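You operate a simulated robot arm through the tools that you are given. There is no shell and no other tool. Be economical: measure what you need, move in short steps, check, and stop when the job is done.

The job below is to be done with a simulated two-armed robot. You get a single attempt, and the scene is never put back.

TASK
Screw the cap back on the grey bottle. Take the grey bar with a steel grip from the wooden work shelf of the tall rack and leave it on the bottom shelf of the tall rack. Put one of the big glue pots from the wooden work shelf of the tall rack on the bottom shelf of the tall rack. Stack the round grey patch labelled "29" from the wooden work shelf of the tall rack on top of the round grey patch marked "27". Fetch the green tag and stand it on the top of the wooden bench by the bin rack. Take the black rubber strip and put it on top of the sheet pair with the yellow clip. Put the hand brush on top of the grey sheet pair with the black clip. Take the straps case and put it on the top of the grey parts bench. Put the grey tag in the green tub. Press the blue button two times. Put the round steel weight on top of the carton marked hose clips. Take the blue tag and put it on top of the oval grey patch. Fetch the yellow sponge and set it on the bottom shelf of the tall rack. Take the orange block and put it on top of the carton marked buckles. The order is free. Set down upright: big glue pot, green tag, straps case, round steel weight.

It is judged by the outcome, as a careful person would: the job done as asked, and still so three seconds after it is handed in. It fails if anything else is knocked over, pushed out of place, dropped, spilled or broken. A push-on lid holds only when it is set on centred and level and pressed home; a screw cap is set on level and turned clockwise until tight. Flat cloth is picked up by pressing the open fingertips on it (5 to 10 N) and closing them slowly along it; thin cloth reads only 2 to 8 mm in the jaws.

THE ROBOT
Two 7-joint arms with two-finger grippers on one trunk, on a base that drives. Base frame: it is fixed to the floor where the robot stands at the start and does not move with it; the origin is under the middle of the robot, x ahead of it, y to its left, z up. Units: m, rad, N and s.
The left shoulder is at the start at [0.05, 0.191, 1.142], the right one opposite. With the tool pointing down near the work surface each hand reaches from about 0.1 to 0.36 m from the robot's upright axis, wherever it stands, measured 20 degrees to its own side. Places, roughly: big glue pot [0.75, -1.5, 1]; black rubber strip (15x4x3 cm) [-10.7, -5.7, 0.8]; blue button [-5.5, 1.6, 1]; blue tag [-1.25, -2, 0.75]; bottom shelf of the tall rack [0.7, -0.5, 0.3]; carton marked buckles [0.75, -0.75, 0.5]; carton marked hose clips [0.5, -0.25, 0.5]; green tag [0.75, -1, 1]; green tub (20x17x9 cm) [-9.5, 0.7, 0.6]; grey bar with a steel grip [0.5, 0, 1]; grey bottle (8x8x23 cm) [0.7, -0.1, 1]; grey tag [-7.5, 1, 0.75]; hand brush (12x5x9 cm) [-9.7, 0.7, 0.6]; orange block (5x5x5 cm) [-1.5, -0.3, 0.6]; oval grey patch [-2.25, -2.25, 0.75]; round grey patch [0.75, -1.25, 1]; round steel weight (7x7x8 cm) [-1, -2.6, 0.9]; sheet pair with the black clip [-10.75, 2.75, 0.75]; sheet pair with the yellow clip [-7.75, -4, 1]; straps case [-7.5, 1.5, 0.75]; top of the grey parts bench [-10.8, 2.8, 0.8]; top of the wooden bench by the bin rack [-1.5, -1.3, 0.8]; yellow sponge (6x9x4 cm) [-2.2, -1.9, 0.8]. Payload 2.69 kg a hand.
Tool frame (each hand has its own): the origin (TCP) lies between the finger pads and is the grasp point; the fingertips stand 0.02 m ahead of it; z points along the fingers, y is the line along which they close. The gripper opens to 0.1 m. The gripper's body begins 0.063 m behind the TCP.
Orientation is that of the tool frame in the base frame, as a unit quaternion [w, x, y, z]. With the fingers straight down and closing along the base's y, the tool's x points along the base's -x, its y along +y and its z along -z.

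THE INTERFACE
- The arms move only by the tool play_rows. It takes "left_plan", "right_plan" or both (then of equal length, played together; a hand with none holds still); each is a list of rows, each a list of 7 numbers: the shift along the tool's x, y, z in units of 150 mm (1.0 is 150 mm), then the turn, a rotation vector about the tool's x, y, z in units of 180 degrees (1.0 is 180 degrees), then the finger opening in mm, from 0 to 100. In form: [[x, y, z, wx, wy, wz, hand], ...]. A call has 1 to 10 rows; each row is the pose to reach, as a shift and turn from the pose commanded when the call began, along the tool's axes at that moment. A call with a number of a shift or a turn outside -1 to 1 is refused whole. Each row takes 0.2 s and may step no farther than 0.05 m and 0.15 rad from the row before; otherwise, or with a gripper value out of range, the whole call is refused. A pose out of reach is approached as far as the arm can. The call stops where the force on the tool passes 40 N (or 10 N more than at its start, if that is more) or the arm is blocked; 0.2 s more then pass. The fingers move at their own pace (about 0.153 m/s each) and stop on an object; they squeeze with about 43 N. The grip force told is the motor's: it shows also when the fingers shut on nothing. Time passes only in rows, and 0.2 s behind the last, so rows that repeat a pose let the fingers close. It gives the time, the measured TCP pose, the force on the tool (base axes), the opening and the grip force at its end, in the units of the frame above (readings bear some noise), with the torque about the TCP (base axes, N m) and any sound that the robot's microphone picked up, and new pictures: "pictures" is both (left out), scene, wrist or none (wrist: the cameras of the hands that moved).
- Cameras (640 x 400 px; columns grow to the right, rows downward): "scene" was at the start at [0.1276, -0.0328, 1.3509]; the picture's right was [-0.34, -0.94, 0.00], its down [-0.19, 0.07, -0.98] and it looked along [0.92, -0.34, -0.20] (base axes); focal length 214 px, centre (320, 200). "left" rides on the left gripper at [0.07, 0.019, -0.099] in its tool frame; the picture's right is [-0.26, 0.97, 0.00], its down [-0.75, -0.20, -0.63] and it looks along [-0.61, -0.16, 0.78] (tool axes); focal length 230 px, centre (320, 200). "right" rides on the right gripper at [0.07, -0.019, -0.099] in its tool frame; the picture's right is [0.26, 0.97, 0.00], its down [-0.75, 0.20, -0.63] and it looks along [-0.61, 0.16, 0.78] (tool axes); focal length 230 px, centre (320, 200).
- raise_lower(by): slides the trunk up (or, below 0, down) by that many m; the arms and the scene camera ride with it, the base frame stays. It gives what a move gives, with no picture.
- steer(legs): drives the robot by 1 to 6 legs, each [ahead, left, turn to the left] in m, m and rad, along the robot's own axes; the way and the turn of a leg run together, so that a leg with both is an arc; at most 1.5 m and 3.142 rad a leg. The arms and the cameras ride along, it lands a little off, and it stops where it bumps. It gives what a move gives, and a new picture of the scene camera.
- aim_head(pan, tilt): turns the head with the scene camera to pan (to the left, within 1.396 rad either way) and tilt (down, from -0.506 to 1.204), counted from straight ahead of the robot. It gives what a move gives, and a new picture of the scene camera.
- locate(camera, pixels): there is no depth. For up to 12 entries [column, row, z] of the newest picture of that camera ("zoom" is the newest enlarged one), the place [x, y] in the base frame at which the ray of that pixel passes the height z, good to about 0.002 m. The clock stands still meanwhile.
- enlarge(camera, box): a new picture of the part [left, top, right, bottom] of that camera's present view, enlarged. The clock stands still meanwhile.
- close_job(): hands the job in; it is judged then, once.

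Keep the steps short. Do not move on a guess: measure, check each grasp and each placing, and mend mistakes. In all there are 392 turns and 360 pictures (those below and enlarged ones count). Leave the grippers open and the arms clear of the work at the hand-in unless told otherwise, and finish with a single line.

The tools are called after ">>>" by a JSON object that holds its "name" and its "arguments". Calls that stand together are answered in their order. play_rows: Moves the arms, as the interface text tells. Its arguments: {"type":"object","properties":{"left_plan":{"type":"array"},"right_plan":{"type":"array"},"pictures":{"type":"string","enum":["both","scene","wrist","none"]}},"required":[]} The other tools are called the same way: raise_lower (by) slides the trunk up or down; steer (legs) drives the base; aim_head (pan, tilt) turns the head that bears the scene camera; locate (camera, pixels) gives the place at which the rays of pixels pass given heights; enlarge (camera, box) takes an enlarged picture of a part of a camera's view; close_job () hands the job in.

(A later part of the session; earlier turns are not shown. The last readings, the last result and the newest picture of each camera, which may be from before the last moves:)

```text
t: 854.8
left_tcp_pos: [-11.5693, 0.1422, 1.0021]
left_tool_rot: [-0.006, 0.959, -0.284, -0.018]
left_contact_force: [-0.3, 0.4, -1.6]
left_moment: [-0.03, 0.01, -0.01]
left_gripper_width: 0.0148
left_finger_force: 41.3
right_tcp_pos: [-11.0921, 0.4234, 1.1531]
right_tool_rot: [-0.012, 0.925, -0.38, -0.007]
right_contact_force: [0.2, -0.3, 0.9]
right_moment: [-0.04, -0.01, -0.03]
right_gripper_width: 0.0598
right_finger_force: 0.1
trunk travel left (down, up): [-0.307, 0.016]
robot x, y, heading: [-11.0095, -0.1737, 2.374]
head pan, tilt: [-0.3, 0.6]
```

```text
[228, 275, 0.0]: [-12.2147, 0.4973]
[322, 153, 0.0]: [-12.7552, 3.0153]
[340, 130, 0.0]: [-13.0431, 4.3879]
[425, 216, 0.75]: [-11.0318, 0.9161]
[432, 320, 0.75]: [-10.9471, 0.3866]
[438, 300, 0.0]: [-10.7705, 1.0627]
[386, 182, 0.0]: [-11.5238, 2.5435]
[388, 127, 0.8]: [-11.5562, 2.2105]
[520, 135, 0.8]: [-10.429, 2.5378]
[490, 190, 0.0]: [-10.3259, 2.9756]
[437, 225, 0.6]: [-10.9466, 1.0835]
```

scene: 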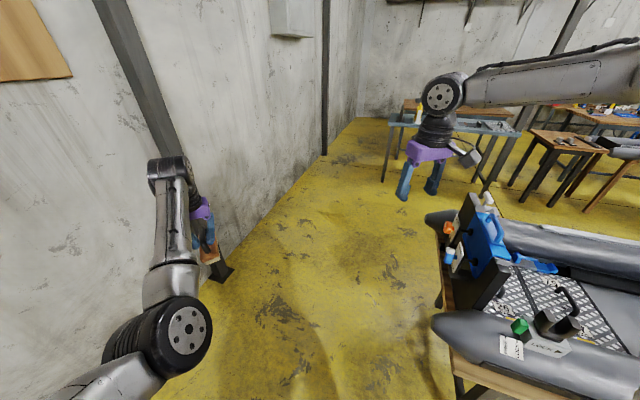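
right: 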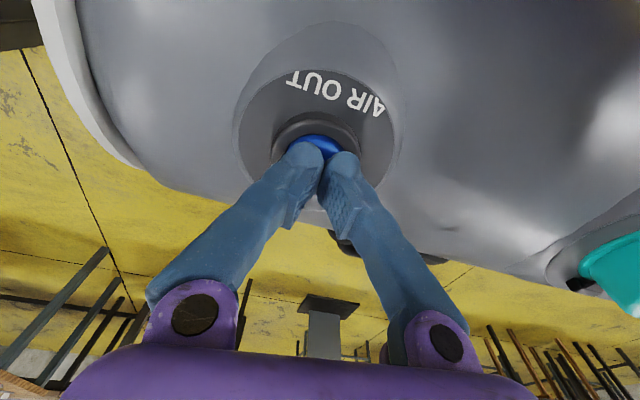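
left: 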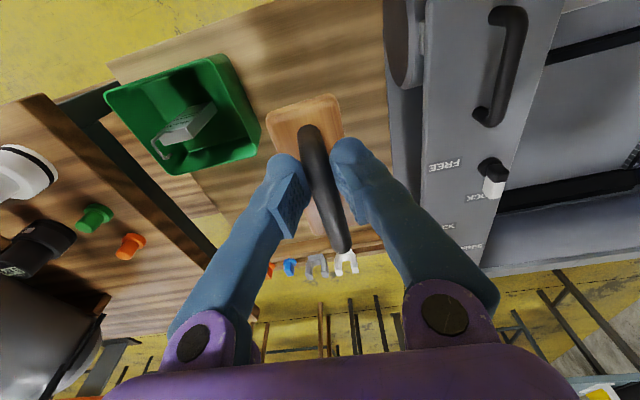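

>>> {"name": "play_rows", "arguments": {"left_plan": [[0, 0, -0.2, 0, 0, 0, 5], [0, 0, -0.4, 0, 0, 0, 5], [0, 0, -0.6, 0, 0, 0, 5]], "pictures": "none"}}

>>> {"name": "steer", "arguments": {"legs": [[0.75, 0, 0], [0, 0, -0.62], [1.2, 0, 0], [0, -0.5, 0]]}}

```text
t: 855.6
left_tcp_pos: [-11.585, 0.1537, 1.0862]
left_tool_rot: [-0.006, 0.959, -0.284, -0.018]
left_contact_force: [0.4, 0.2, -1.5]
left_moment: [-0.01, -0.02, 0.01]
left_gripper_width: 0.0146
left_finger_force: 40.9
left hand out of reach, approached as far as the arm can: row 2, 3
right_tcp_pos: [-11.093, 0.4219, 1.1535]
right_tool_rot: [-0.012, 0.925, -0.38, -0.007]
right_contact_force: [-0.2, -0.3, -0.5]
right_moment: [0.01, 0.03, -0.01]
right_gripper_width: 0.0599
right_finger_force: 0.1
trunk travel left (down, up): [-0.307, 0.016]
robot x, y, heading: [-11.0148, -0.1756, 2.376]
head pan, tilt: [-0.3, 0.6]
```

```text
t: 871.7
left_tcp_pos: [-11.5628, 2.2204, 1.0864]
left_tool_rot: [-0.011, 0.826, -0.563, -0.015]
left_contact_force: [0.4, -0.6, -1.1]
left_moment: [-0.06, -0.01, -0.01]
left_gripper_width: 0.0147
left_finger_force: 40.8
right_tcp_pos: [-11.0054, 2.1521, 1.1542]
right_tool_rot: [-0.014, 0.765, -0.643, -0.003]
right_contact_force: [0.0, 0.2, 0.3]
right_moment: [0.0, 0.0, -0.01]
right_gripper_width: 0.0598
right_finger_force: 0.1
trunk travel left (down, up): [-0.307, 0.016]
robot x, y, heading: [-11.2819, 1.6178, 1.758]
head pan, tilt: [-0.3, 0.6]
```

scene: 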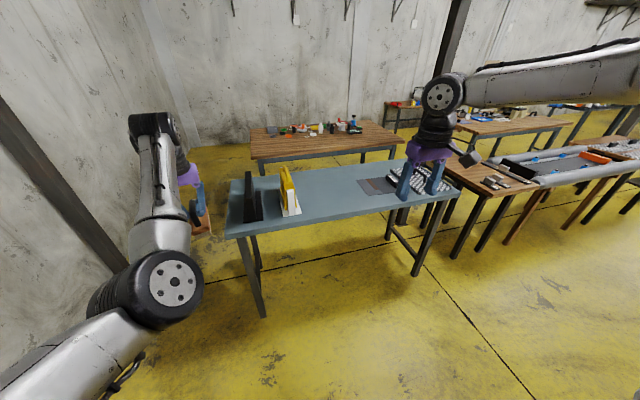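

>>> {"name": "enlarge", "arguments": {"camera": "scene", "box": [225, 150, 465, 250]}}

>>> {"name": "locate", "arguments": {"camera": "scene", "pixels": [[378, 187, 0.8], [360, 182, 0.8], [396, 192, 0.8], [425, 180, 0.8], [330, 190, 0.8], [225, 233, 0.8], [420, 203, 0.8], [290, 212, 0.8]]}}

```text
2.67 times, centred on (345, 200) of scene
```

zoom: 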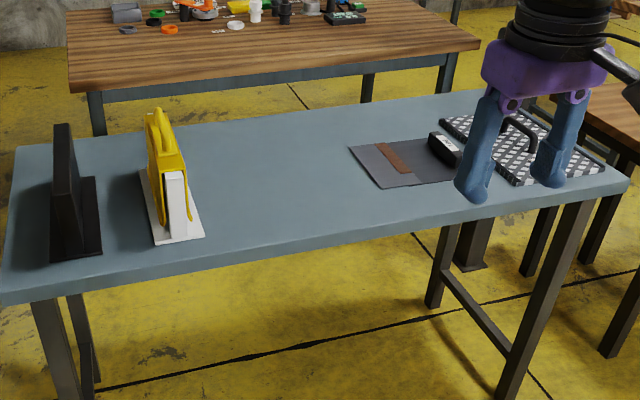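

```text
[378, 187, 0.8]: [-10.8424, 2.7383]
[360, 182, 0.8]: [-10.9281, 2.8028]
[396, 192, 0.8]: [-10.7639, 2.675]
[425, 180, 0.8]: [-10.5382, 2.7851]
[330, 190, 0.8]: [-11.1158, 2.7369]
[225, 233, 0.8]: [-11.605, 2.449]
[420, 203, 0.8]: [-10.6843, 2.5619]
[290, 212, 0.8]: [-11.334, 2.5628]
```

The grey sheet pair with black clip is at ≈[-10.85,2.735]. I move diagonally so the brush comes above it.

>>> {"name": "steer", "arguments": {"legs": [[0.2, 0, 0], [0.174, -0.79, 0]]}}

>>> {"name": "play_rows", "arguments": {"left_plan": [[0, 0, 0, 0, 0, 0, 5]], "pictures": "wrist"}}

```text
t: 880.2
left_tcp_pos: [-10.8484, 2.735, 1.0861]
left_tool_rot: [-0.011, 0.823, -0.568, -0.016]
left_contact_force: [-0.2, 0.0, -1.5]
left_moment: [-0.05, 0.0, 0.02]
left_gripper_width: 0.0143
left_finger_force: 40.8
right_tcp_pos: [-10.2922, 2.6603, 1.1529]
right_tool_rot: [-0.013, 0.761, -0.648, -0.004]
right_contact_force: [-0.4, -0.1, -0.5]
right_moment: [0.05, -0.01, -0.01]
right_gripper_width: 0.06
right_finger_force: 0.1
trunk travel left (down, up): [-0.307, 0.016]
robot x, y, heading: [-10.5785, 2.125, 1.741]
head pan, tilt: [-0.3, 0.6]
```

scene: 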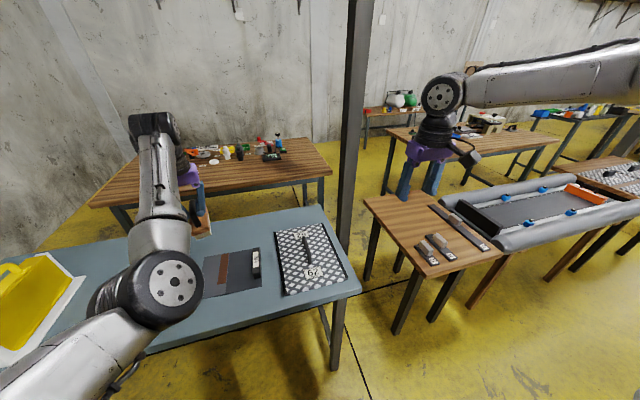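

```text
t: 880.6
left_tcp_pos: [-10.8484, 2.7332, 1.0867]
left_tool_rot: [-0.01, 0.822, -0.569, -0.015]
left_contact_force: [-0.8, 0.8, -1.4]
left_moment: [-0.04, -0.01, 0.02]
left_gripper_width: 0.0146
left_finger_force: 40.7
right_tcp_pos: [-10.2925, 2.66, 1.1529]
right_tool_rot: [-0.013, 0.761, -0.649, -0.004]
right_contact_force: [-0.1, -0.4, -0.2]
right_moment: [0.0, 0.0, 0.02]
right_gripper_width: 0.0598
right_finger_force: 0.2
trunk travel left (down, up): [-0.307, 0.016]
robot x, y, heading: [-10.5831, 2.132, 1.742]
head pan, tilt: [-0.3, 0.6]
```

left: 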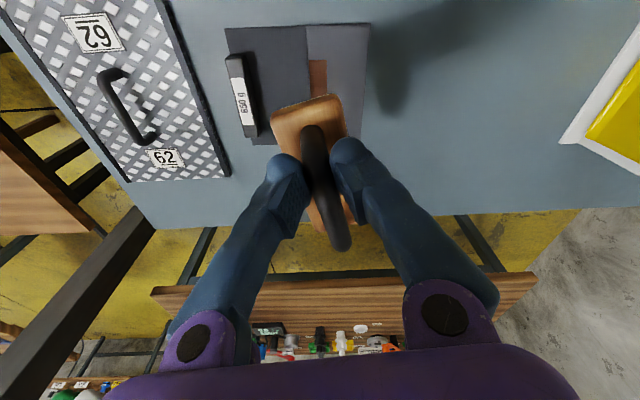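

>>> {"name": "locate", "arguments": {"camera": "left", "pixels": [[228, 30, 0.805], [370, 25, 0.805], [360, 140, 0.805], [250, 144, 0.805], [248, 95, 0.82], [318, 85, 0.805]]}}

```text
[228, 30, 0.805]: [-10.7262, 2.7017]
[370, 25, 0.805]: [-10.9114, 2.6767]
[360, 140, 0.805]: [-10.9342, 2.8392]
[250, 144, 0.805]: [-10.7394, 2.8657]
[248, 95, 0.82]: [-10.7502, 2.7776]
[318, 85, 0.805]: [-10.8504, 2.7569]
```

>>> {"name": "steer", "arguments": {"legs": [[0.03, 0, 0]]}}

>>> {"name": "raise_lower", "arguments": {"by": -0.18}}

>>> {"name": "play_rows", "arguments": {"left_plan": [[0, 0, 0.03, 0, 0, 0, 5], [0, 0, 0.06, 0, 0, 0, 5], [0, 0, 0.09, 0, 0, 0, 5], [0, 0, 0.12, 0, 0, 0, 5], [0, 0, 0.15, 0, 0, 0, 5], [0, 0, 0.18, 0, 0, 0, 5]], "pictures": "none"}}

```text
t: 881.4
left_tcp_pos: [-10.8526, 2.7639, 1.0869]
left_tool_rot: [-0.011, 0.822, -0.568, -0.015]
left_contact_force: [1.2, 0.5, -2.3]
left_moment: [-0.05, -0.04, 0.02]
left_gripper_width: 0.0145
left_finger_force: 40.5
right_tcp_pos: [-10.2972, 2.6882, 1.1525]
right_tool_rot: [-0.013, 0.761, -0.649, -0.003]
right_contact_force: [0.1, 0.5, 0.0]
right_moment: [0.0, 0.03, 0.04]
right_gripper_width: 0.0602
right_finger_force: 0.0
trunk travel left (down, up): [-0.307, 0.016]
robot x, y, heading: [-10.59, 2.159, 1.738]
head pan, tilt: [-0.3, 0.6]
```

scene: 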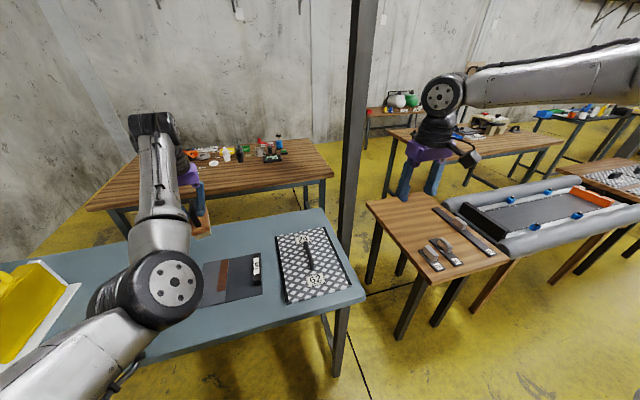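

```text
t: 883.4
left_tcp_pos: [-10.8529, 2.763, 0.9066]
left_tool_rot: [-0.011, 0.822, -0.569, -0.016]
left_contact_force: [0.8, 0.1, -1.1]
left_moment: [-0.05, -0.04, 0.02]
left_gripper_width: 0.0142
left_finger_force: 40.7
right_tcp_pos: [-10.2981, 2.6889, 0.9728]
right_tool_rot: [-0.015, 0.761, -0.648, -0.005]
right_contact_force: [0.5, -1.2, -0.3]
right_moment: [0.01, -0.05, -0.03]
right_gripper_width: 0.0601
right_finger_force: 0.0
trunk travel left (down, up): [-0.127, 0.196]
robot x, y, heading: [-10.586, 2.158, 1.739]
head pan, tilt: [-0.3, 0.6]
```

```text
t: 884.8
left_tcp_pos: [-10.8551, 2.7637, 0.8812]
left_tool_rot: [-0.011, 0.822, -0.568, -0.016]
left_contact_force: [-0.2, -0.1, -1.4]
left_moment: [-0.08, 0.0, 0.02]
left_gripper_width: 0.0144
left_finger_force: 40.2
right_tcp_pos: [-10.2967, 2.6885, 0.9728]
right_tool_rot: [-0.014, 0.761, -0.649, -0.003]
right_contact_force: [0.4, -0.7, -0.1]
right_moment: [-0.01, 0.0, 0.03]
right_gripper_width: 0.0601
right_finger_force: 0.1
trunk travel left (down, up): [-0.127, 0.196]
robot x, y, heading: [-10.5832, 2.1568, 1.746]
head pan, tilt: [-0.3, 0.6]
```

>>> {"name": "play_rows", "arguments": {"left_plan": [[0, 0, 0.03, 0, 0, 0, 5], [0, 0, 0.06, 0, 0, 0, 5], [0, 0, 0.09, 0, 0, 0, 5], [0, 0, 0.12, 0, 0, 0, 5]], "pictures": "wrist"}}

```text
t: 885.8
left_tcp_pos: [-10.8531, 2.7649, 0.869]
left_tool_rot: [-0.015, 0.822, -0.569, -0.02]
left_contact_force: [1.0, -1.0, 24.4]
left_moment: [0.47, 0.51, 0.02]
left_gripper_width: 0.0142
left_finger_force: 40.1
right_tcp_pos: [-10.2963, 2.6855, 0.9748]
right_tool_rot: [-0.014, 0.761, -0.649, -0.005]
right_contact_force: [0.0, 0.3, 0.8]
right_moment: [-0.01, 0.01, -0.02]
right_gripper_width: 0.0598
right_finger_force: 0.1
trunk travel left (down, up): [-0.127, 0.196]
robot x, y, heading: [-10.5801, 2.1576, 1.748]
head pan, tilt: [-0.3, 0.6]
```

left: 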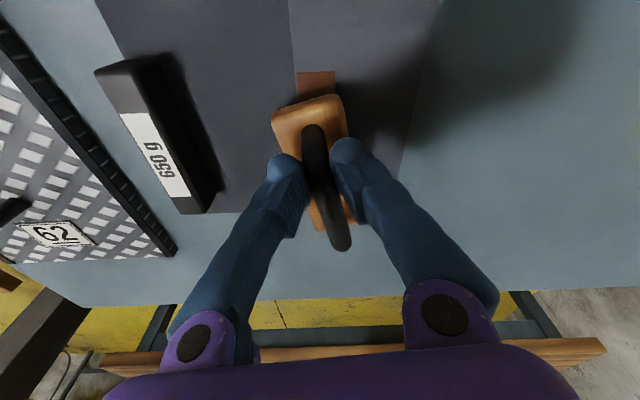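

The brush overhangs the sheet's far edge a little; I lift 15 mm, back the base 40 mm and set down again.

>>> {"name": "play_rows", "arguments": {"left_plan": [[0, 0, -0.06, 0, 0, 0, 5], [0, 0, -0.12, 0, 0, 0, 5]], "pictures": "none"}}

>>> {"name": "steer", "arguments": {"legs": [[-0.042, 0, 0]]}}

>>> {"name": "play_rows", "arguments": {"left_plan": [[0, 0, 0.04, 0, 0, 0, 5], [0, 0, 0.08, 0, 0, 0, 5], [0, 0, 0.11, 0, 0, 0, 5], [0, 0, 0.125, 0, 0, 0, 5]], "pictures": "none"}}

```text
t: 886.4
left_tcp_pos: [-10.8519, 2.7626, 0.878]
left_tool_rot: [-0.01, 0.823, -0.568, -0.014]
left_contact_force: [-1.1, -0.5, -1.9]
left_moment: [-0.05, 0.01, 0.0]
left_gripper_width: 0.0142
left_finger_force: 40.3
right_tcp_pos: [-10.2968, 2.6894, 0.9727]
right_tool_rot: [-0.014, 0.761, -0.649, -0.005]
right_contact_force: [0.0, 0.3, -0.1]
right_moment: [-0.01, 0.0, 0.02]
right_gripper_width: 0.0602
right_finger_force: 0.0
trunk travel left (down, up): [-0.127, 0.196]
robot x, y, heading: [-10.5868, 2.16, 1.746]
head pan, tilt: [-0.3, 0.6]
```

```text
t: 887.3
left_tcp_pos: [-10.8447, 2.7213, 0.8807]
left_tool_rot: [-0.011, 0.822, -0.568, -0.016]
left_contact_force: [-0.3, -0.7, -0.8]
left_moment: [-0.03, 0.0, 0.02]
left_gripper_width: 0.0144
left_finger_force: 40.5
right_tcp_pos: [-10.2889, 2.6473, 0.9734]
right_tool_rot: [-0.015, 0.761, -0.649, -0.004]
right_contact_force: [-0.7, 0.4, 0.0]
right_moment: [0.02, 0.01, 0.0]
right_gripper_width: 0.0598
right_finger_force: 0.0
trunk travel left (down, up): [-0.127, 0.196]
robot x, y, heading: [-10.5773, 2.1187, 1.741]
head pan, tilt: [-0.3, 0.6]
```

scene: 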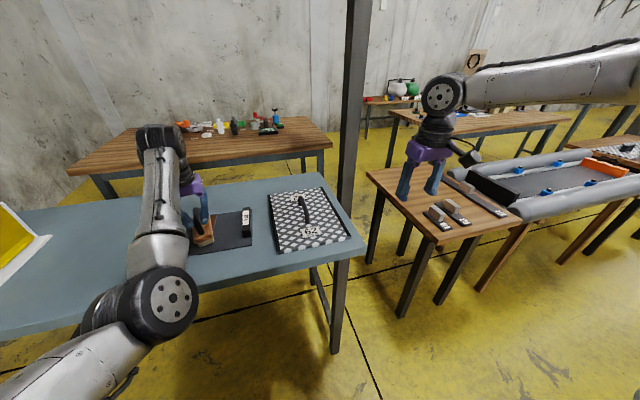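

```text
t: 888.3
left_tcp_pos: [-10.8446, 2.7218, 0.8671]
left_tool_rot: [-0.015, 0.822, -0.569, -0.02]
left_contact_force: [2.5, 3.1, 30.1]
left_moment: [-0.53, 0.03, 0.04]
left_gripper_width: 0.0138
left_finger_force: 40.9
right_tcp_pos: [-10.2901, 2.6455, 0.9742]
right_tool_rot: [-0.013, 0.761, -0.649, -0.006]
right_contact_force: [0.4, 0.4, -0.4]
right_moment: [0.0, 0.02, 0.0]
right_gripper_width: 0.06
right_finger_force: 0.1
trunk travel left (down, up): [-0.127, 0.196]
robot x, y, heading: [-10.5778, 2.1165, 1.744]
head pan, tilt: [-0.3, 0.6]
```

Contact. Ease up, release, and lift straight up.

>>> {"name": "play_rows", "arguments": {"left_plan": [[0, 0, -0.015, 0, 0, 0, 5], [0, 0, -0.015, 0, 0, 0, 25], [0, 0, -0.015, 0, 0, 0, 40], [0, 0, -0.2, 0, 0, 0, 45], [0, 0, -0.5, 0, 0, 0, 45], [0, 0, -0.8, 0, 0, 0, 45]], "pictures": "wrist"}}

```text
t: 889.7
left_tcp_pos: [-10.8495, 2.7342, 0.9819]
left_tool_rot: [-0.01, 0.822, -0.569, -0.014]
left_contact_force: [0.3, -1.0, 0.3]
left_moment: [0.04, 0.01, 0.01]
left_gripper_width: 0.045
left_finger_force: 0.0
left hand out of reach, approached as far as the arm can: row 5, 6
right_tcp_pos: [-10.2889, 2.6457, 0.9733]
right_tool_rot: [-0.014, 0.761, -0.649, -0.005]
right_contact_force: [0.2, -0.1, -0.2]
right_moment: [0.01, 0.04, 0.0]
right_gripper_width: 0.06
right_finger_force: 0.0
trunk travel left (down, up): [-0.127, 0.196]
robot x, y, heading: [-10.5767, 2.1196, 1.74]
head pan, tilt: [-0.3, 0.6]
```

left: 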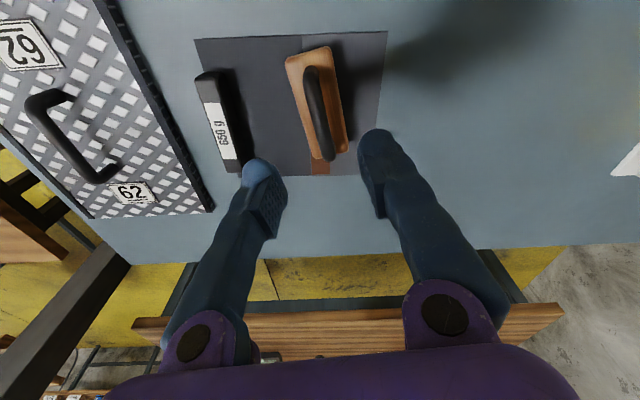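

The brush lies fully on the sheet pair. For the straps case I look along the corridor east: back off, turn right to face east.

>>> {"name": "steer", "arguments": {"legs": [[-0.3, 0, 0], [0, 0, -1.6]]}}

```text
t: 895.8
left_tcp_pos: [-9.8888, 2.0386, 0.9803]
left_tool_rot: [0.02, -0.142, 0.99, 0.002]
left_contact_force: [0.4, -0.3, 0.9]
left_moment: [-0.01, -0.02, 0.03]
left_gripper_width: 0.0449
left_finger_force: 0.1
right_tcp_pos: [-10.0172, 1.488, 0.9718]
right_tool_rot: [0.012, -0.042, 0.999, -0.007]
right_contact_force: [-0.2, -0.1, -0.8]
right_moment: [0.01, 0.01, -0.05]
right_gripper_width: 0.0599
right_finger_force: 0.1
trunk travel left (down, up): [-0.127, 0.196]
robot x, y, heading: [-10.5257, 1.8155, 0.102]
head pan, tilt: [-0.3, 0.6]
```

scene: 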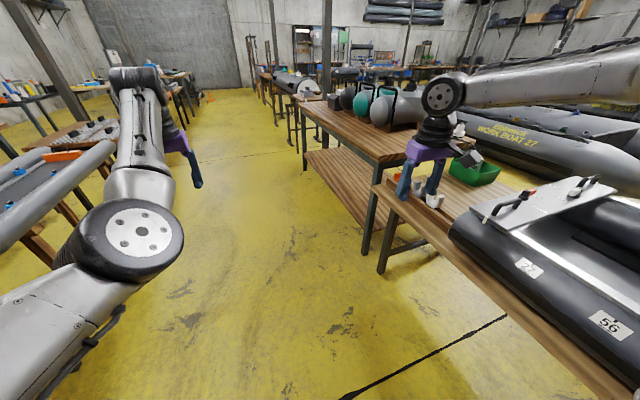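

The corridor is clear. I raise the trunk and drive east to the small table's north side, then turn south.

>>> {"name": "raise_lower", "arguments": {"by": 0.17}}

>>> {"name": "steer", "arguments": {"legs": [[1.5, 0, 0], [1.25, 0, 0], [0, 0, -1.67]]}}

>>> {"name": "play_rows", "arguments": {"left_plan": [[0, 0, 0, 0, 0, 0, 60]], "pictures": "wrist"}}

```text
t: 897.7
left_tcp_pos: [-9.8891, 2.0401, 1.1508]
left_tool_rot: [0.019, -0.143, 0.99, 0.002]
left_contact_force: [0.1, -0.1, 0.5]
left_moment: [0.03, 0.0, 0.0]
left_gripper_width: 0.0448
left_finger_force: 0.0
right_tcp_pos: [-10.0185, 1.4881, 1.1432]
right_tool_rot: [0.012, -0.043, 0.999, -0.008]
right_contact_force: [-0.6, 0.4, 0.2]
right_moment: [0.0, 0.0, -0.02]
right_gripper_width: 0.0599
right_finger_force: 0.0
trunk travel left (down, up): [-0.297, 0.026]
robot x, y, heading: [-10.5249, 1.8161, 0.105]
head pan, tilt: [-0.3, 0.6]
```

```text
t: 915.1
left_tcp_pos: [-7.6602, 1.4377, 1.1501]
left_tool_rot: [0.015, 0.652, 0.758, -0.013]
left_contact_force: [0.7, 0.4, 0.7]
left_moment: [-0.01, -0.02, 0.0]
left_gripper_width: 0.045
left_finger_force: 0.1
right_tcp_pos: [-8.1899, 1.6414, 1.143]
right_tool_rot: [0.003, 0.725, 0.689, -0.014]
right_contact_force: [-0.2, -0.4, -0.3]
right_moment: [-0.01, -0.04, 0.0]
right_gripper_width: 0.0601
right_finger_force: 0.1
trunk travel left (down, up): [-0.297, 0.026]
robot x, y, heading: [-7.7939, 2.0999, -1.611]
head pan, tilt: [-0.3, 0.6]
```

scene: 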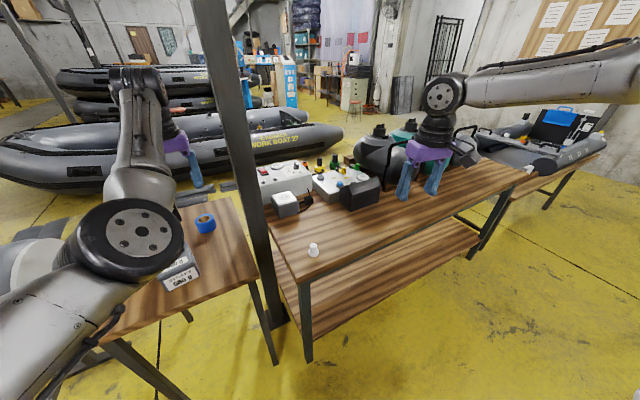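

```text
t: 915.5
left_tcp_pos: [-7.6607, 1.4388, 1.1502]
left_tool_rot: [0.015, 0.652, 0.758, -0.012]
left_contact_force: [0.1, -0.5, -0.3]
left_moment: [-0.01, 0.0, -0.01]
left_gripper_width: 0.06
left_finger_force: 0.0
right_tcp_pos: [-8.1886, 1.6414, 1.1436]
right_tool_rot: [0.002, 0.725, 0.688, -0.014]
right_contact_force: [-0.9, -0.3, 0.3]
right_moment: [-0.01, 0.0, 0.01]
right_gripper_width: 0.06
right_finger_force: 0.1
trunk travel left (down, up): [-0.297, 0.026]
robot x, y, heading: [-7.7954, 2.101, -1.61]
head pan, tilt: [-0.3, 0.6]
```

left: 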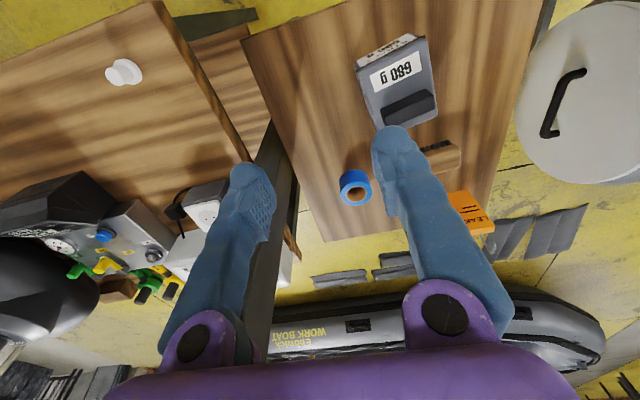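

>>> {"name": "locate", "arguments": {"camera": "left", "pixels": [[357, 62, 0.87], [428, 38, 0.87], [437, 112, 0.87], [375, 128, 0.87], [408, 105, 0.9], [382, 113, 0.9], [432, 97, 0.9], [397, 72, 0.87]]}}

>>> {"name": "enlarge", "arguments": {"camera": "left", "box": [330, 20, 470, 150]}}

```text
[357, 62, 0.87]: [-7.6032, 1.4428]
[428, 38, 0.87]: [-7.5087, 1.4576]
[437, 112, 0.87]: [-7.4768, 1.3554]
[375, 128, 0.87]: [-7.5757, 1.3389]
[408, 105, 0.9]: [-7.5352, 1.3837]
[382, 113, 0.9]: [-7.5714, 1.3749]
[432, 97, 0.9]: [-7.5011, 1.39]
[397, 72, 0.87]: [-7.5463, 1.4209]
```

```text
3.08 times, centred on (400, 85) of left
```

zoom: 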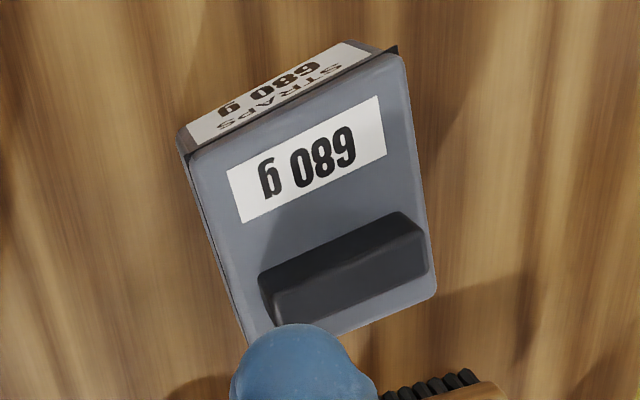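

It reads "STRAPS 680 g": the right case. Its black grip bar is centred at ≈[-7.536,1.384]. I move over it, turning so the fingers close across the bar.

>>> {"name": "play_rows", "arguments": {"left_plan": [[-0.05, 0.08, 0, 0, 0, 0.047, 60], [-0.1, 0.16, 0, 0, 0, 0.094, 60], [-0.15, 0.24, 0, 0, 0, 0.141, 60], [-0.2, 0.32, 0, 0, 0, 0.188, 60], [-0.25, 0.4, 0, 0, 0, 0.235, 60], [-0.3, 0.48, 0, 0, 0, 0.282, 60], [-0.35, 0.56, 0, 0, 0, 0.329, 60], [-0.4, 0.64, 0, 0, 0, 0.376, 60], [-0.45, 0.71, 0, 0, 0, 0.423, 60], [-0.488, 0.769, 0, 0, 0, 0.47, 60]], "pictures": "none"}}

>>> {"name": "raise_lower", "arguments": {"by": -0.14}}

>>> {"name": "play_rows", "arguments": {"left_plan": [[0, 0, 0, 0, 0, 0, 60]], "pictures": "wrist"}}

```text
t: 917.8
left_tcp_pos: [-7.5355, 1.3924, 1.1535]
left_tool_rot: [0.019, 0.993, 0.12, 0.001]
left_contact_force: [0.3, 0.7, 0.1]
left_moment: [0.0, -0.02, -0.02]
left_gripper_width: 0.0601
left_finger_force: 0.1
left hand out of reach, approached as far as the arm can: row 9, 10
right_tcp_pos: [-8.1885, 1.6425, 1.1428]
right_tool_rot: [0.002, 0.725, 0.688, -0.013]
right_contact_force: [0.5, 0.0, 0.0]
right_moment: [-0.01, 0.04, 0.0]
right_gripper_width: 0.0601
right_finger_force: 0.0
trunk travel left (down, up): [-0.297, 0.026]
robot x, y, heading: [-7.7958, 2.0973, -1.609]
head pan, tilt: [-0.3, 0.6]
```

```text
t: 919.4
left_tcp_pos: [-7.5368, 1.3939, 1.0123]
left_tool_rot: [0.019, 0.992, 0.122, 0.001]
left_contact_force: [0.4, -0.4, -0.2]
left_moment: [0.01, 0.01, 0.04]
left_gripper_width: 0.0601
left_finger_force: 0.1
right_tcp_pos: [-8.1896, 1.6425, 1.0033]
right_tool_rot: [0.002, 0.726, 0.688, -0.014]
right_contact_force: [-0.1, 0.5, 0.7]
right_moment: [-0.01, 0.02, 0.01]
right_gripper_width: 0.0599
right_finger_force: 0.0
trunk travel left (down, up): [-0.157, 0.166]
robot x, y, heading: [-7.7954, 2.1012, -1.609]
head pan, tilt: [-0.3, 0.6]
```

```text
t: 919.8
left_tcp_pos: [-7.5359, 1.3918, 1.0133]
left_tool_rot: [0.02, 0.992, 0.122, 0.001]
left_contact_force: [0.0, -0.8, -0.2]
left_moment: [-0.03, 0.01, 0.02]
left_gripper_width: 0.0599
left_finger_force: 0.0
right_tcp_pos: [-8.1888, 1.6417, 1.0034]
right_tool_rot: [0.003, 0.725, 0.688, -0.015]
right_contact_force: [-0.2, -0.2, 0.3]
right_moment: [0.0, 0.01, -0.04]
right_gripper_width: 0.0598
right_finger_force: 0.1
trunk travel left (down, up): [-0.157, 0.166]
robot x, y, heading: [-7.7978, 2.1028, -1.61]
head pan, tilt: [-0.3, 0.6]
```

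left: 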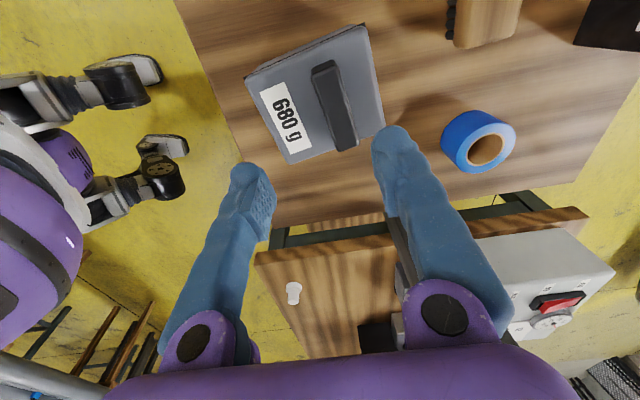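

>>> {"name": "locate", "arguments": {"camera": "left", "pixels": [[334, 105, 0.9], [334, 105, 0.87], [322, 66, 0.9], [346, 145, 0.9], [247, 80, 0.86], [383, 125, 0.86]]}}

```text
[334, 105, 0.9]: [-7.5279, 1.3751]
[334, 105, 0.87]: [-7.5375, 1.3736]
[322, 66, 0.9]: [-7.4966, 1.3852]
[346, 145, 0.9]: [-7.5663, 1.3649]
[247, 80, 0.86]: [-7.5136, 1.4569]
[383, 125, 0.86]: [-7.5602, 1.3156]
```

>>> {"name": "play_rows", "arguments": {"left_plan": [[0.005, 0.118, 0.1, 0, 0, 0, 55], [0.005, 0.118, 0.3, 0, 0, 0, 55], [0.005, 0.118, 0.5, 0, 0, 0, 55], [0.005, 0.118, 0.62, 0, 0, 0, 55], [0.005, 0.118, 0.7, 0, 0, 0, 55], [0.005, 0.118, 0.76, 0, 0, 0, 55], [0.005, 0.118, 0.82, 0, 0, 0, 55]], "pictures": "none"}}

```text
t: 921.4
left_tcp_pos: [-7.5313, 1.3823, 0.8966]
left_tool_rot: [0.024, 0.992, 0.122, 0.0]
left_contact_force: [0.5, 1.2, 21.5]
left_moment: [0.75, 0.14, -0.14]
left_gripper_width: 0.055
left_finger_force: 0.3
left hand out of reach, approached as far as the arm can: row 1, 2, 3, 4, 5, 6, 7
right_tcp_pos: [-8.1892, 1.644, 1.0043]
right_tool_rot: [0.004, 0.726, 0.688, -0.013]
right_contact_force: [-0.6, -0.3, 1.1]
right_moment: [0.01, -0.02, -0.02]
right_gripper_width: 0.06
right_finger_force: 0.0
trunk travel left (down, up): [-0.157, 0.166]
robot x, y, heading: [-7.7923, 2.0961, -1.611]
head pan, tilt: [-0.3, 0.6]
```

Touching the case top. I rise 4 mm and close on the bar.

>>> {"name": "play_rows", "arguments": {"left_plan": [[0, 0, -0.03, 0, 0, 0, 55], [0, 0, -0.03, 0, 0, 0, 30], [0, 0, -0.03, 0, 0, 0, 8], [0, 0, -0.03, 0, 0, 0, 8], [0, 0, -0.03, 0, 0, 0, 8]], "pictures": "none"}}

>>> {"name": "raise_lower", "arguments": {"by": 0.16}}

>>> {"name": "play_rows", "arguments": {"left_plan": [[0, 0, 0, 0, 0, 0, 8]], "pictures": "wrist"}}

```text
t: 922.6
left_tcp_pos: [-7.5302, 1.3832, 0.8948]
left_tool_rot: [0.018, 0.992, 0.122, 0.002]
left_contact_force: [-0.7, 2.2, 3.2]
left_moment: [0.24, 0.02, 0.28]
left_gripper_width: 0.0237
left_finger_force: 43.2
right_tcp_pos: [-8.1888, 1.6435, 1.004]
right_tool_rot: [0.003, 0.725, 0.689, -0.014]
right_contact_force: [-0.1, 0.4, -0.5]
right_moment: [-0.01, 0.06, 0.02]
right_gripper_width: 0.0602
right_finger_force: 0.1
trunk travel left (down, up): [-0.157, 0.166]
robot x, y, heading: [-7.795, 2.0988, -1.605]
head pan, tilt: [-0.3, 0.6]
```

```text
t: 924.5
left_tcp_pos: [-7.5297, 1.3822, 1.0544]
left_tool_rot: [0.019, 0.992, 0.122, 0.001]
left_contact_force: [-0.3, -0.5, -7.0]
left_moment: [-0.06, -0.03, 0.02]
left_gripper_width: 0.023
left_finger_force: 44.2
right_tcp_pos: [-8.1885, 1.6413, 1.164]
right_tool_rot: [0.002, 0.726, 0.688, -0.014]
right_contact_force: [0.2, 0.5, 0.1]
right_moment: [0.01, -0.01, 0.02]
right_gripper_width: 0.0603
right_finger_force: 0.0
trunk travel left (down, up): [-0.317, 0.006]
robot x, y, heading: [-7.7971, 2.1009, -1.609]
head pan, tilt: [-0.3, 0.6]
```

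```text
t: 924.9
left_tcp_pos: [-7.5314, 1.3826, 1.0533]
left_tool_rot: [0.018, 0.992, 0.121, 0.001]
left_contact_force: [-0.6, -0.1, -7.1]
left_moment: [-0.08, -0.03, -0.02]
left_gripper_width: 0.0232
left_finger_force: 42.7
right_tcp_pos: [-8.1885, 1.6416, 1.1622]
right_tool_rot: [0.002, 0.726, 0.688, -0.013]
right_contact_force: [-0.7, -0.1, 0.2]
right_moment: [0.01, -0.01, -0.03]
right_gripper_width: 0.0602
right_finger_force: 0.1
trunk travel left (down, up): [-0.317, 0.006]
robot x, y, heading: [-7.7945, 2.0969, -1.608]
head pan, tilt: [-0.3, 0.6]
```

left: 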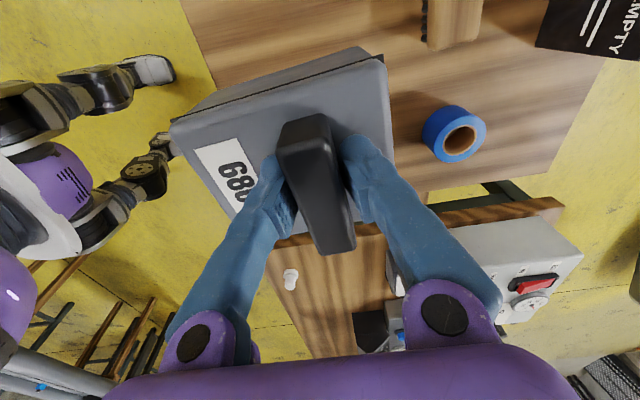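

Held (0.7 kg). I back north, turn west, return along the corridor and face the grey bench.

>>> {"name": "steer", "arguments": {"legs": [[-0.3, 0, 0], [0, 0, -1.53], [0, 0.45, 0], [1.5, 0, 0], [1.3, 0, 0], [0, 0, -1.39]]}}

```text
t: 951.2
left_tcp_pos: [-11.0234, 2.4565, 1.054]
left_tool_rot: [-0.003, -0.26, 0.965, 0.019]
left_contact_force: [0.4, 0.9, -6.2]
left_moment: [0.05, 0.05, -0.01]
left_gripper_width: 0.023
left_finger_force: 43.1
right_tcp_pos: [-10.3185, 2.3888, 1.1633]
right_tool_rot: [-0.013, 0.783, -0.622, -0.004]
right_contact_force: [-0.4, -1.2, 0.6]
right_moment: [-0.01, 0.01, -0.02]
right_gripper_width: 0.06
right_finger_force: 0.0
trunk travel left (down, up): [-0.317, 0.006]
robot x, y, heading: [-10.5713, 1.8398, 1.811]
head pan, tilt: [-0.3, 0.6]
```

scene: 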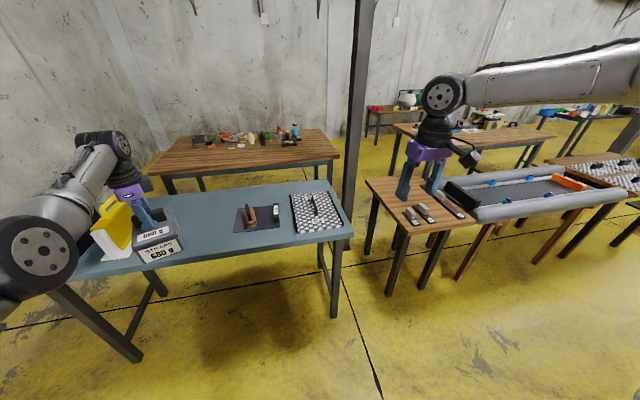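

>>> {"name": "steer", "arguments": {"legs": [[0.238, 0.028, 0]]}}

>>> {"name": "raise_lower", "arguments": {"by": -0.15}}

>>> {"name": "play_rows", "arguments": {"left_plan": [[0, 0, 0.03, 0, 0, 0, 8], [0, 0, 0.06, 0, 0, 0, 8], [0, 0, 0.09, 0, 0, 0, 8], [0, 0, 0.12, 0, 0, 0, 8], [0, 0, 0.15, 0, 0, 0, 8], [0, 0, 0.18, 0, 0, 0, 8]], "pictures": "wrist"}}

```text
t: 952.9
left_tcp_pos: [-11.1038, 2.6818, 1.0544]
left_tool_rot: [-0.003, -0.258, 0.966, 0.018]
left_contact_force: [1.3, 0.5, -6.0]
left_moment: [0.03, 0.06, 0.02]
left_gripper_width: 0.0228
left_finger_force: 43.1
right_tcp_pos: [-10.4001, 2.6126, 1.1638]
right_tool_rot: [-0.013, 0.782, -0.623, -0.004]
right_contact_force: [-1.6, -0.3, -0.3]
right_moment: [-0.02, 0.03, -0.03]
right_gripper_width: 0.0602
right_finger_force: 0.2
trunk travel left (down, up): [-0.317, 0.006]
robot x, y, heading: [-10.6538, 2.0633, 1.814]
head pan, tilt: [-0.3, 0.6]
```

scene: 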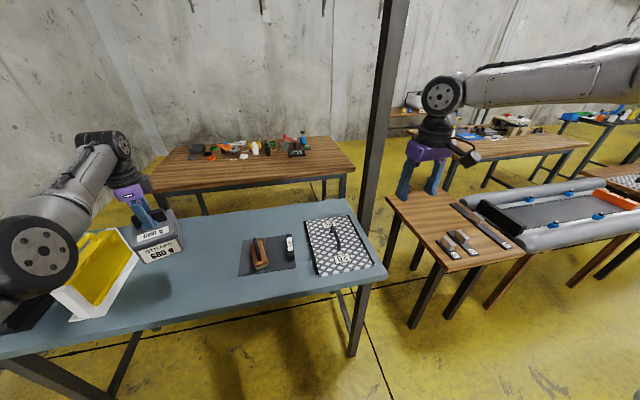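

```text
t: 954.7
left_tcp_pos: [-11.1036, 2.6812, 0.9038]
left_tool_rot: [-0.003, -0.258, 0.966, 0.018]
left_contact_force: [0.1, 1.4, -5.9]
left_moment: [0.04, 0.04, 0.05]
left_gripper_width: 0.0232
left_finger_force: 43.1
right_tcp_pos: [-10.399, 2.612, 1.0143]
right_tool_rot: [-0.012, 0.782, -0.623, -0.004]
right_contact_force: [0.0, 0.3, 0.5]
right_moment: [0.01, 0.0, -0.02]
right_gripper_width: 0.0599
right_finger_force: 0.0
trunk travel left (down, up): [-0.167, 0.156]
robot x, y, heading: [-10.6507, 2.0678, 1.81]
head pan, tilt: [-0.3, 0.6]
```

```text
t: 956.1
left_tcp_pos: [-11.1052, 2.6833, 0.8793]
left_tool_rot: [-0.004, -0.258, 0.966, 0.022]
left_contact_force: [-2.9, 2.7, 4.5]
left_moment: [-0.05, -0.57, 0.09]
left_gripper_width: 0.0229
left_finger_force: 43.0
right_tcp_pos: [-10.4003, 2.6119, 1.0135]
right_tool_rot: [-0.013, 0.782, -0.623, -0.004]
right_contact_force: [-0.5, 0.5, 0.2]
right_moment: [-0.02, -0.04, 0.0]
right_gripper_width: 0.0597
right_finger_force: 0.1
trunk travel left (down, up): [-0.167, 0.156]
robot x, y, heading: [-10.653, 2.064, 1.812]
head pan, tilt: [-0.3, 0.6]
```

left: 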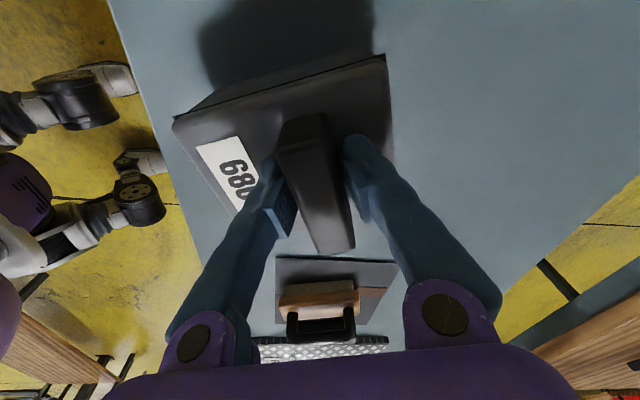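

The case rests on the bench. Release and lift.

>>> {"name": "play_rows", "arguments": {"left_plan": [[0, 0, 0, 0, 0, 0, 30], [0, 0, 0, 0, 0, 0, 45], [0, 0, -0.02, 0, 0, 0, 50], [0, 0, -0.2, 0, 0, 0, 50], [0, 0, -0.45, 0, 0, 0, 50]], "pictures": "none"}}

>>> {"name": "raise_lower", "arguments": {"by": 0.15}}

>>> {"name": "steer", "arguments": {"legs": [[-0.4, 0, 0]]}}

```text
t: 957.3
left_tcp_pos: [-11.1024, 2.6803, 0.9453]
left_tool_rot: [-0.003, -0.258, 0.966, 0.018]
left_contact_force: [0.3, 0.4, 0.2]
left_moment: [0.03, -0.02, 0.02]
left_gripper_width: 0.0497
left_finger_force: 0.1
right_tcp_pos: [-10.3995, 2.6114, 1.0132]
right_tool_rot: [-0.014, 0.782, -0.623, -0.004]
right_contact_force: [-0.5, -0.2, -0.3]
right_moment: [0.02, 0.02, -0.02]
right_gripper_width: 0.0599
right_finger_force: 0.1
trunk travel left (down, up): [-0.167, 0.156]
robot x, y, heading: [-10.6488, 2.0643, 1.811]
head pan, tilt: [-0.3, 0.6]
```

```text
t: 959.0
left_tcp_pos: [-11.1031, 2.681, 1.0931]
left_tool_rot: [-0.003, -0.257, 0.966, 0.018]
left_contact_force: [0.3, 0.7, 0.6]
left_moment: [0.0, -0.01, -0.03]
left_gripper_width: 0.0501
left_finger_force: 0.0
right_tcp_pos: [-10.3989, 2.6116, 1.1629]
right_tool_rot: [-0.014, 0.782, -0.623, -0.003]
right_contact_force: [0.3, 0.1, -0.5]
right_moment: [0.01, -0.02, -0.04]
right_gripper_width: 0.0598
right_finger_force: 0.1
trunk travel left (down, up): [-0.317, 0.006]
robot x, y, heading: [-10.6534, 2.063, 1.809]
head pan, tilt: [-0.3, 0.6]
```

```text
t: 961.6
left_tcp_pos: [-11.0036, 2.2896, 1.0948]
left_tool_rot: [-0.004, -0.254, 0.967, 0.018]
left_contact_force: [0.4, -0.2, 0.8]
left_moment: [-0.02, 0.04, -0.01]
left_gripper_width: 0.05
left_finger_force: 0.0
right_tcp_pos: [-10.3002, 2.2139, 1.1638]
right_tool_rot: [-0.014, 0.779, -0.627, -0.004]
right_contact_force: [0.3, -0.3, 0.6]
right_moment: [-0.02, -0.01, -0.02]
right_gripper_width: 0.0602
right_finger_force: 0.1
trunk travel left (down, up): [-0.317, 0.006]
robot x, y, heading: [-10.5577, 1.6703, 1.805]
head pan, tilt: [-0.3, 0.6]
```

scene: 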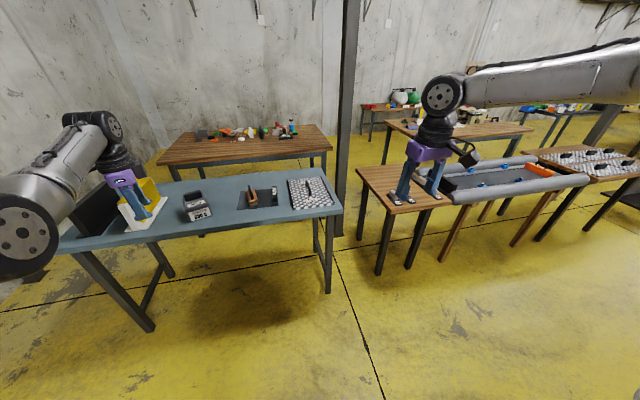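

All placed here. Last: the black rubber strip far to the south-west. I turn to face south, strafe west past the inflatable, and drive south.

>>> {"name": "steer", "arguments": {"legs": [[0, 0, 2.9], [0, -0.92, 0], [1.5, 0, 0], [1.0, 0, 0]]}}

```text
t: 987.4
left_tcp_pos: [-11.301, -1.2936, 1.0944]
left_tool_rot: [0.02, 0.993, 0.12, -0.011]
left_contact_force: [-0.7, 0.3, -0.5]
left_moment: [0.01, 0.01, 0.02]
left_gripper_width: 0.0497
left_finger_force: 0.1
right_tcp_pos: [-11.9544, -1.0342, 1.1816]
right_tool_rot: [-0.002, 0.725, 0.688, -0.031]
right_contact_force: [-0.3, 0.3, -0.8]
right_moment: [-0.03, 0.01, -0.03]
right_gripper_width: 0.0599
right_finger_force: 0.0
trunk travel left (down, up): [-0.317, 0.006]
robot x, y, heading: [-11.5818, -0.581, -1.617]
head pan, tilt: [-0.3, 0.6]
stopped in leg 4: the robot was blocked; the commanded pose is now the measured one
```

scene: 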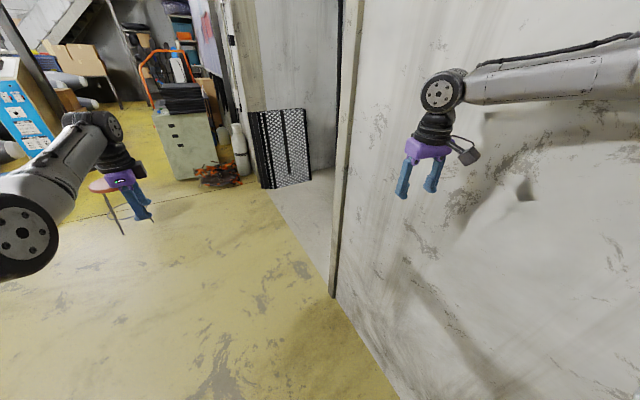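

The right elbow met the wall. I strafe east 0.7 and continue south.

>>> {"name": "steer", "arguments": {"legs": [[0, 0.75, 0], [1.4, 0, 0]]}}

```text
t: 1001.0
left_tcp_pos: [-10.5737, -2.7411, 1.0935]
left_tool_rot: [0.018, 0.99, 0.141, 0.0]
left_contact_force: [0.0, 0.7, 0.4]
left_moment: [0.02, -0.02, 0.01]
left_gripper_width: 0.0501
left_finger_force: 0.0
right_tcp_pos: [-11.2401, -2.5112, 1.1668]
right_tool_rot: [0.004, 0.711, 0.703, -0.017]
right_contact_force: [0.7, 0.1, 0.2]
right_moment: [0.02, 0.0, 0.01]
right_gripper_width: 0.06
right_finger_force: 0.0
trunk travel left (down, up): [-0.317, 0.006]
robot x, y, heading: [-10.8668, -2.0361, -1.568]
head pan, tilt: [-0.3, 0.6]
```

scene: 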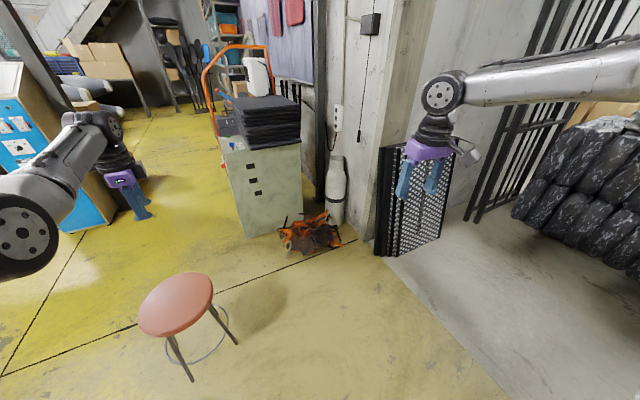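

>>> {"name": "locate", "arguments": {"camera": "scene", "pixels": [[192, 380, 0.0], [238, 343, 0.0], [245, 237, 0.0], [110, 225, 0.0], [75, 232, 0.0], [205, 110, 0.0], [225, 163, 0.0], [180, 72, 0.8], [145, 115, 0.0], [175, 300, 0.5]]}}

>>> {"name": "enlarge", "arguments": {"camera": "scene", "box": [60, 0, 320, 160]}}

```text
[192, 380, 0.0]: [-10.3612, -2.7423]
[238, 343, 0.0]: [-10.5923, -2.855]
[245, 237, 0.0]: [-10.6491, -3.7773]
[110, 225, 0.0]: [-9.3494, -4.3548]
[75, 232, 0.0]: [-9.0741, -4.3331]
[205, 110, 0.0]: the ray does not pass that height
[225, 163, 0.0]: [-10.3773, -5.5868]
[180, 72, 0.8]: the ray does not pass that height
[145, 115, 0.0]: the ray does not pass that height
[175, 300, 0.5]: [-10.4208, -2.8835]
```

```text
2.46 times, centred on (190, 80) of scene
```

zoom: 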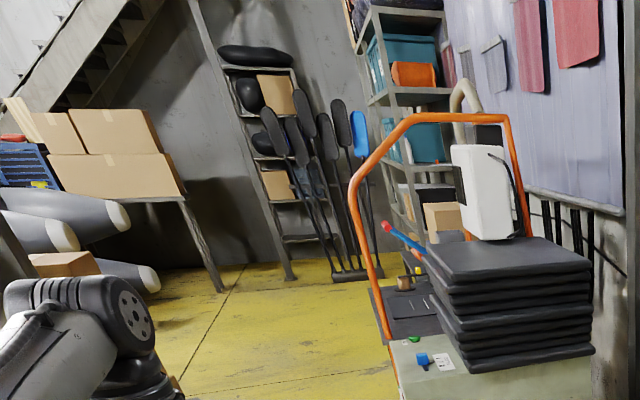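

The trolley with the orange handle beyond the cabinet seems to hold it. I go around the stool on its east side and drive south.

>>> {"name": "steer", "arguments": {"legs": [[0, 1.02, 0], [1.5, 0, 0], [0.9, 0, 0]]}}

```text
t: 1021.6
left_tcp_pos: [-9.5804, -5.1396, 1.0951]
left_tool_rot: [0.019, 0.99, 0.141, 0.001]
left_contact_force: [-0.1, -0.2, -0.1]
left_moment: [-0.01, 0.0, 0.02]
left_gripper_width: 0.05
left_finger_force: 0.1
right_tcp_pos: [-10.2471, -4.908, 1.1657]
right_tool_rot: [0.003, 0.711, 0.703, -0.016]
right_contact_force: [-0.1, -0.1, -0.4]
right_moment: [0.03, -0.01, -0.02]
right_gripper_width: 0.06
right_finger_force: 0.0
trunk travel left (down, up): [-0.317, 0.006]
robot x, y, heading: [-9.8739, -4.4352, -1.569]
head pan, tilt: [-0.3, 0.6]
```

scene: 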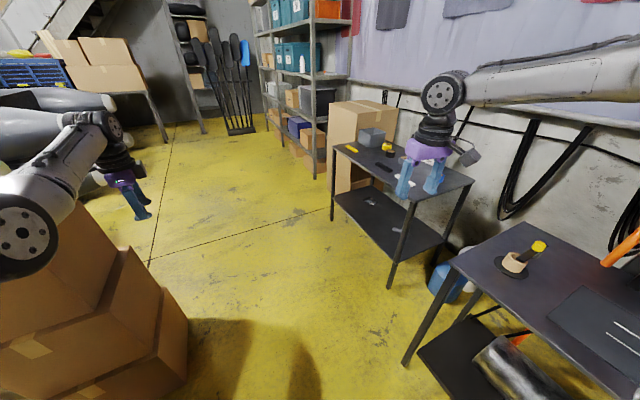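

>>> {"name": "enlarge", "arguments": {"camera": "scene", "box": [325, 120, 485, 230]}}

>>> {"name": "locate", "arguments": {"camera": "scene", "pixels": [[380, 166, 0.8], [372, 160, 0.8], [395, 170, 0.8], [404, 185, 0.8], [335, 150, 0.8], [470, 182, 0.8], [405, 200, 0.8], [390, 287, 0.0], [332, 217, 0.0]]}}

```text
3.64 times, centred on (405, 175) of scene
```

zoom: 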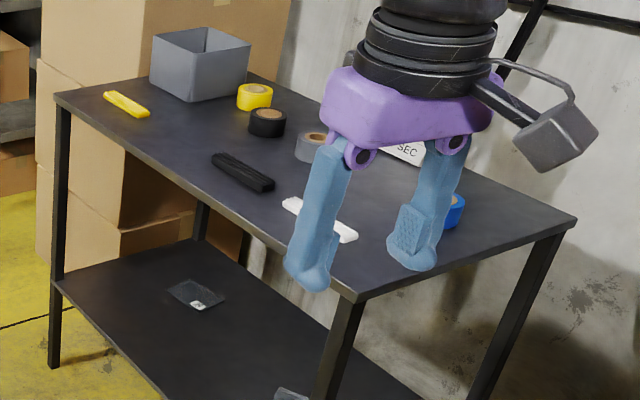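

```text
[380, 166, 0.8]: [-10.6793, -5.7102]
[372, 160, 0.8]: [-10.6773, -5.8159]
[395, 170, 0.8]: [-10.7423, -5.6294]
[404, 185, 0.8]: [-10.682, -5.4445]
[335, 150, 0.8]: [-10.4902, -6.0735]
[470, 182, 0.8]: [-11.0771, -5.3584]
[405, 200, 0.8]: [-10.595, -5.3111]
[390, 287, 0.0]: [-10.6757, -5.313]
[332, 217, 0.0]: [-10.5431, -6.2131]
```

>>> {"name": "locate", "arguments": {"camera": "scene", "pixels": [[187, 325, 0.0], [185, 375, 0.0], [120, 250, 0.4], [383.8, 167.3, 0.82], [375.5, 163, 0.82], [391.7, 171.4, 0.82], [600, 250, 0.9], [405, 365, 0.0], [455, 265, 0.8]]}}

```text
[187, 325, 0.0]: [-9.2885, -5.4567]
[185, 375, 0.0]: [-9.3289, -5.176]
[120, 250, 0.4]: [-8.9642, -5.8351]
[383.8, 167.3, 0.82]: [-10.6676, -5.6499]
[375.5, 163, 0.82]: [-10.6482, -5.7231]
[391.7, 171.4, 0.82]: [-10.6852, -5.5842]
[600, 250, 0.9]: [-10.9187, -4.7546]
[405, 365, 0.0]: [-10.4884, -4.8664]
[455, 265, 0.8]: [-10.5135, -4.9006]
```

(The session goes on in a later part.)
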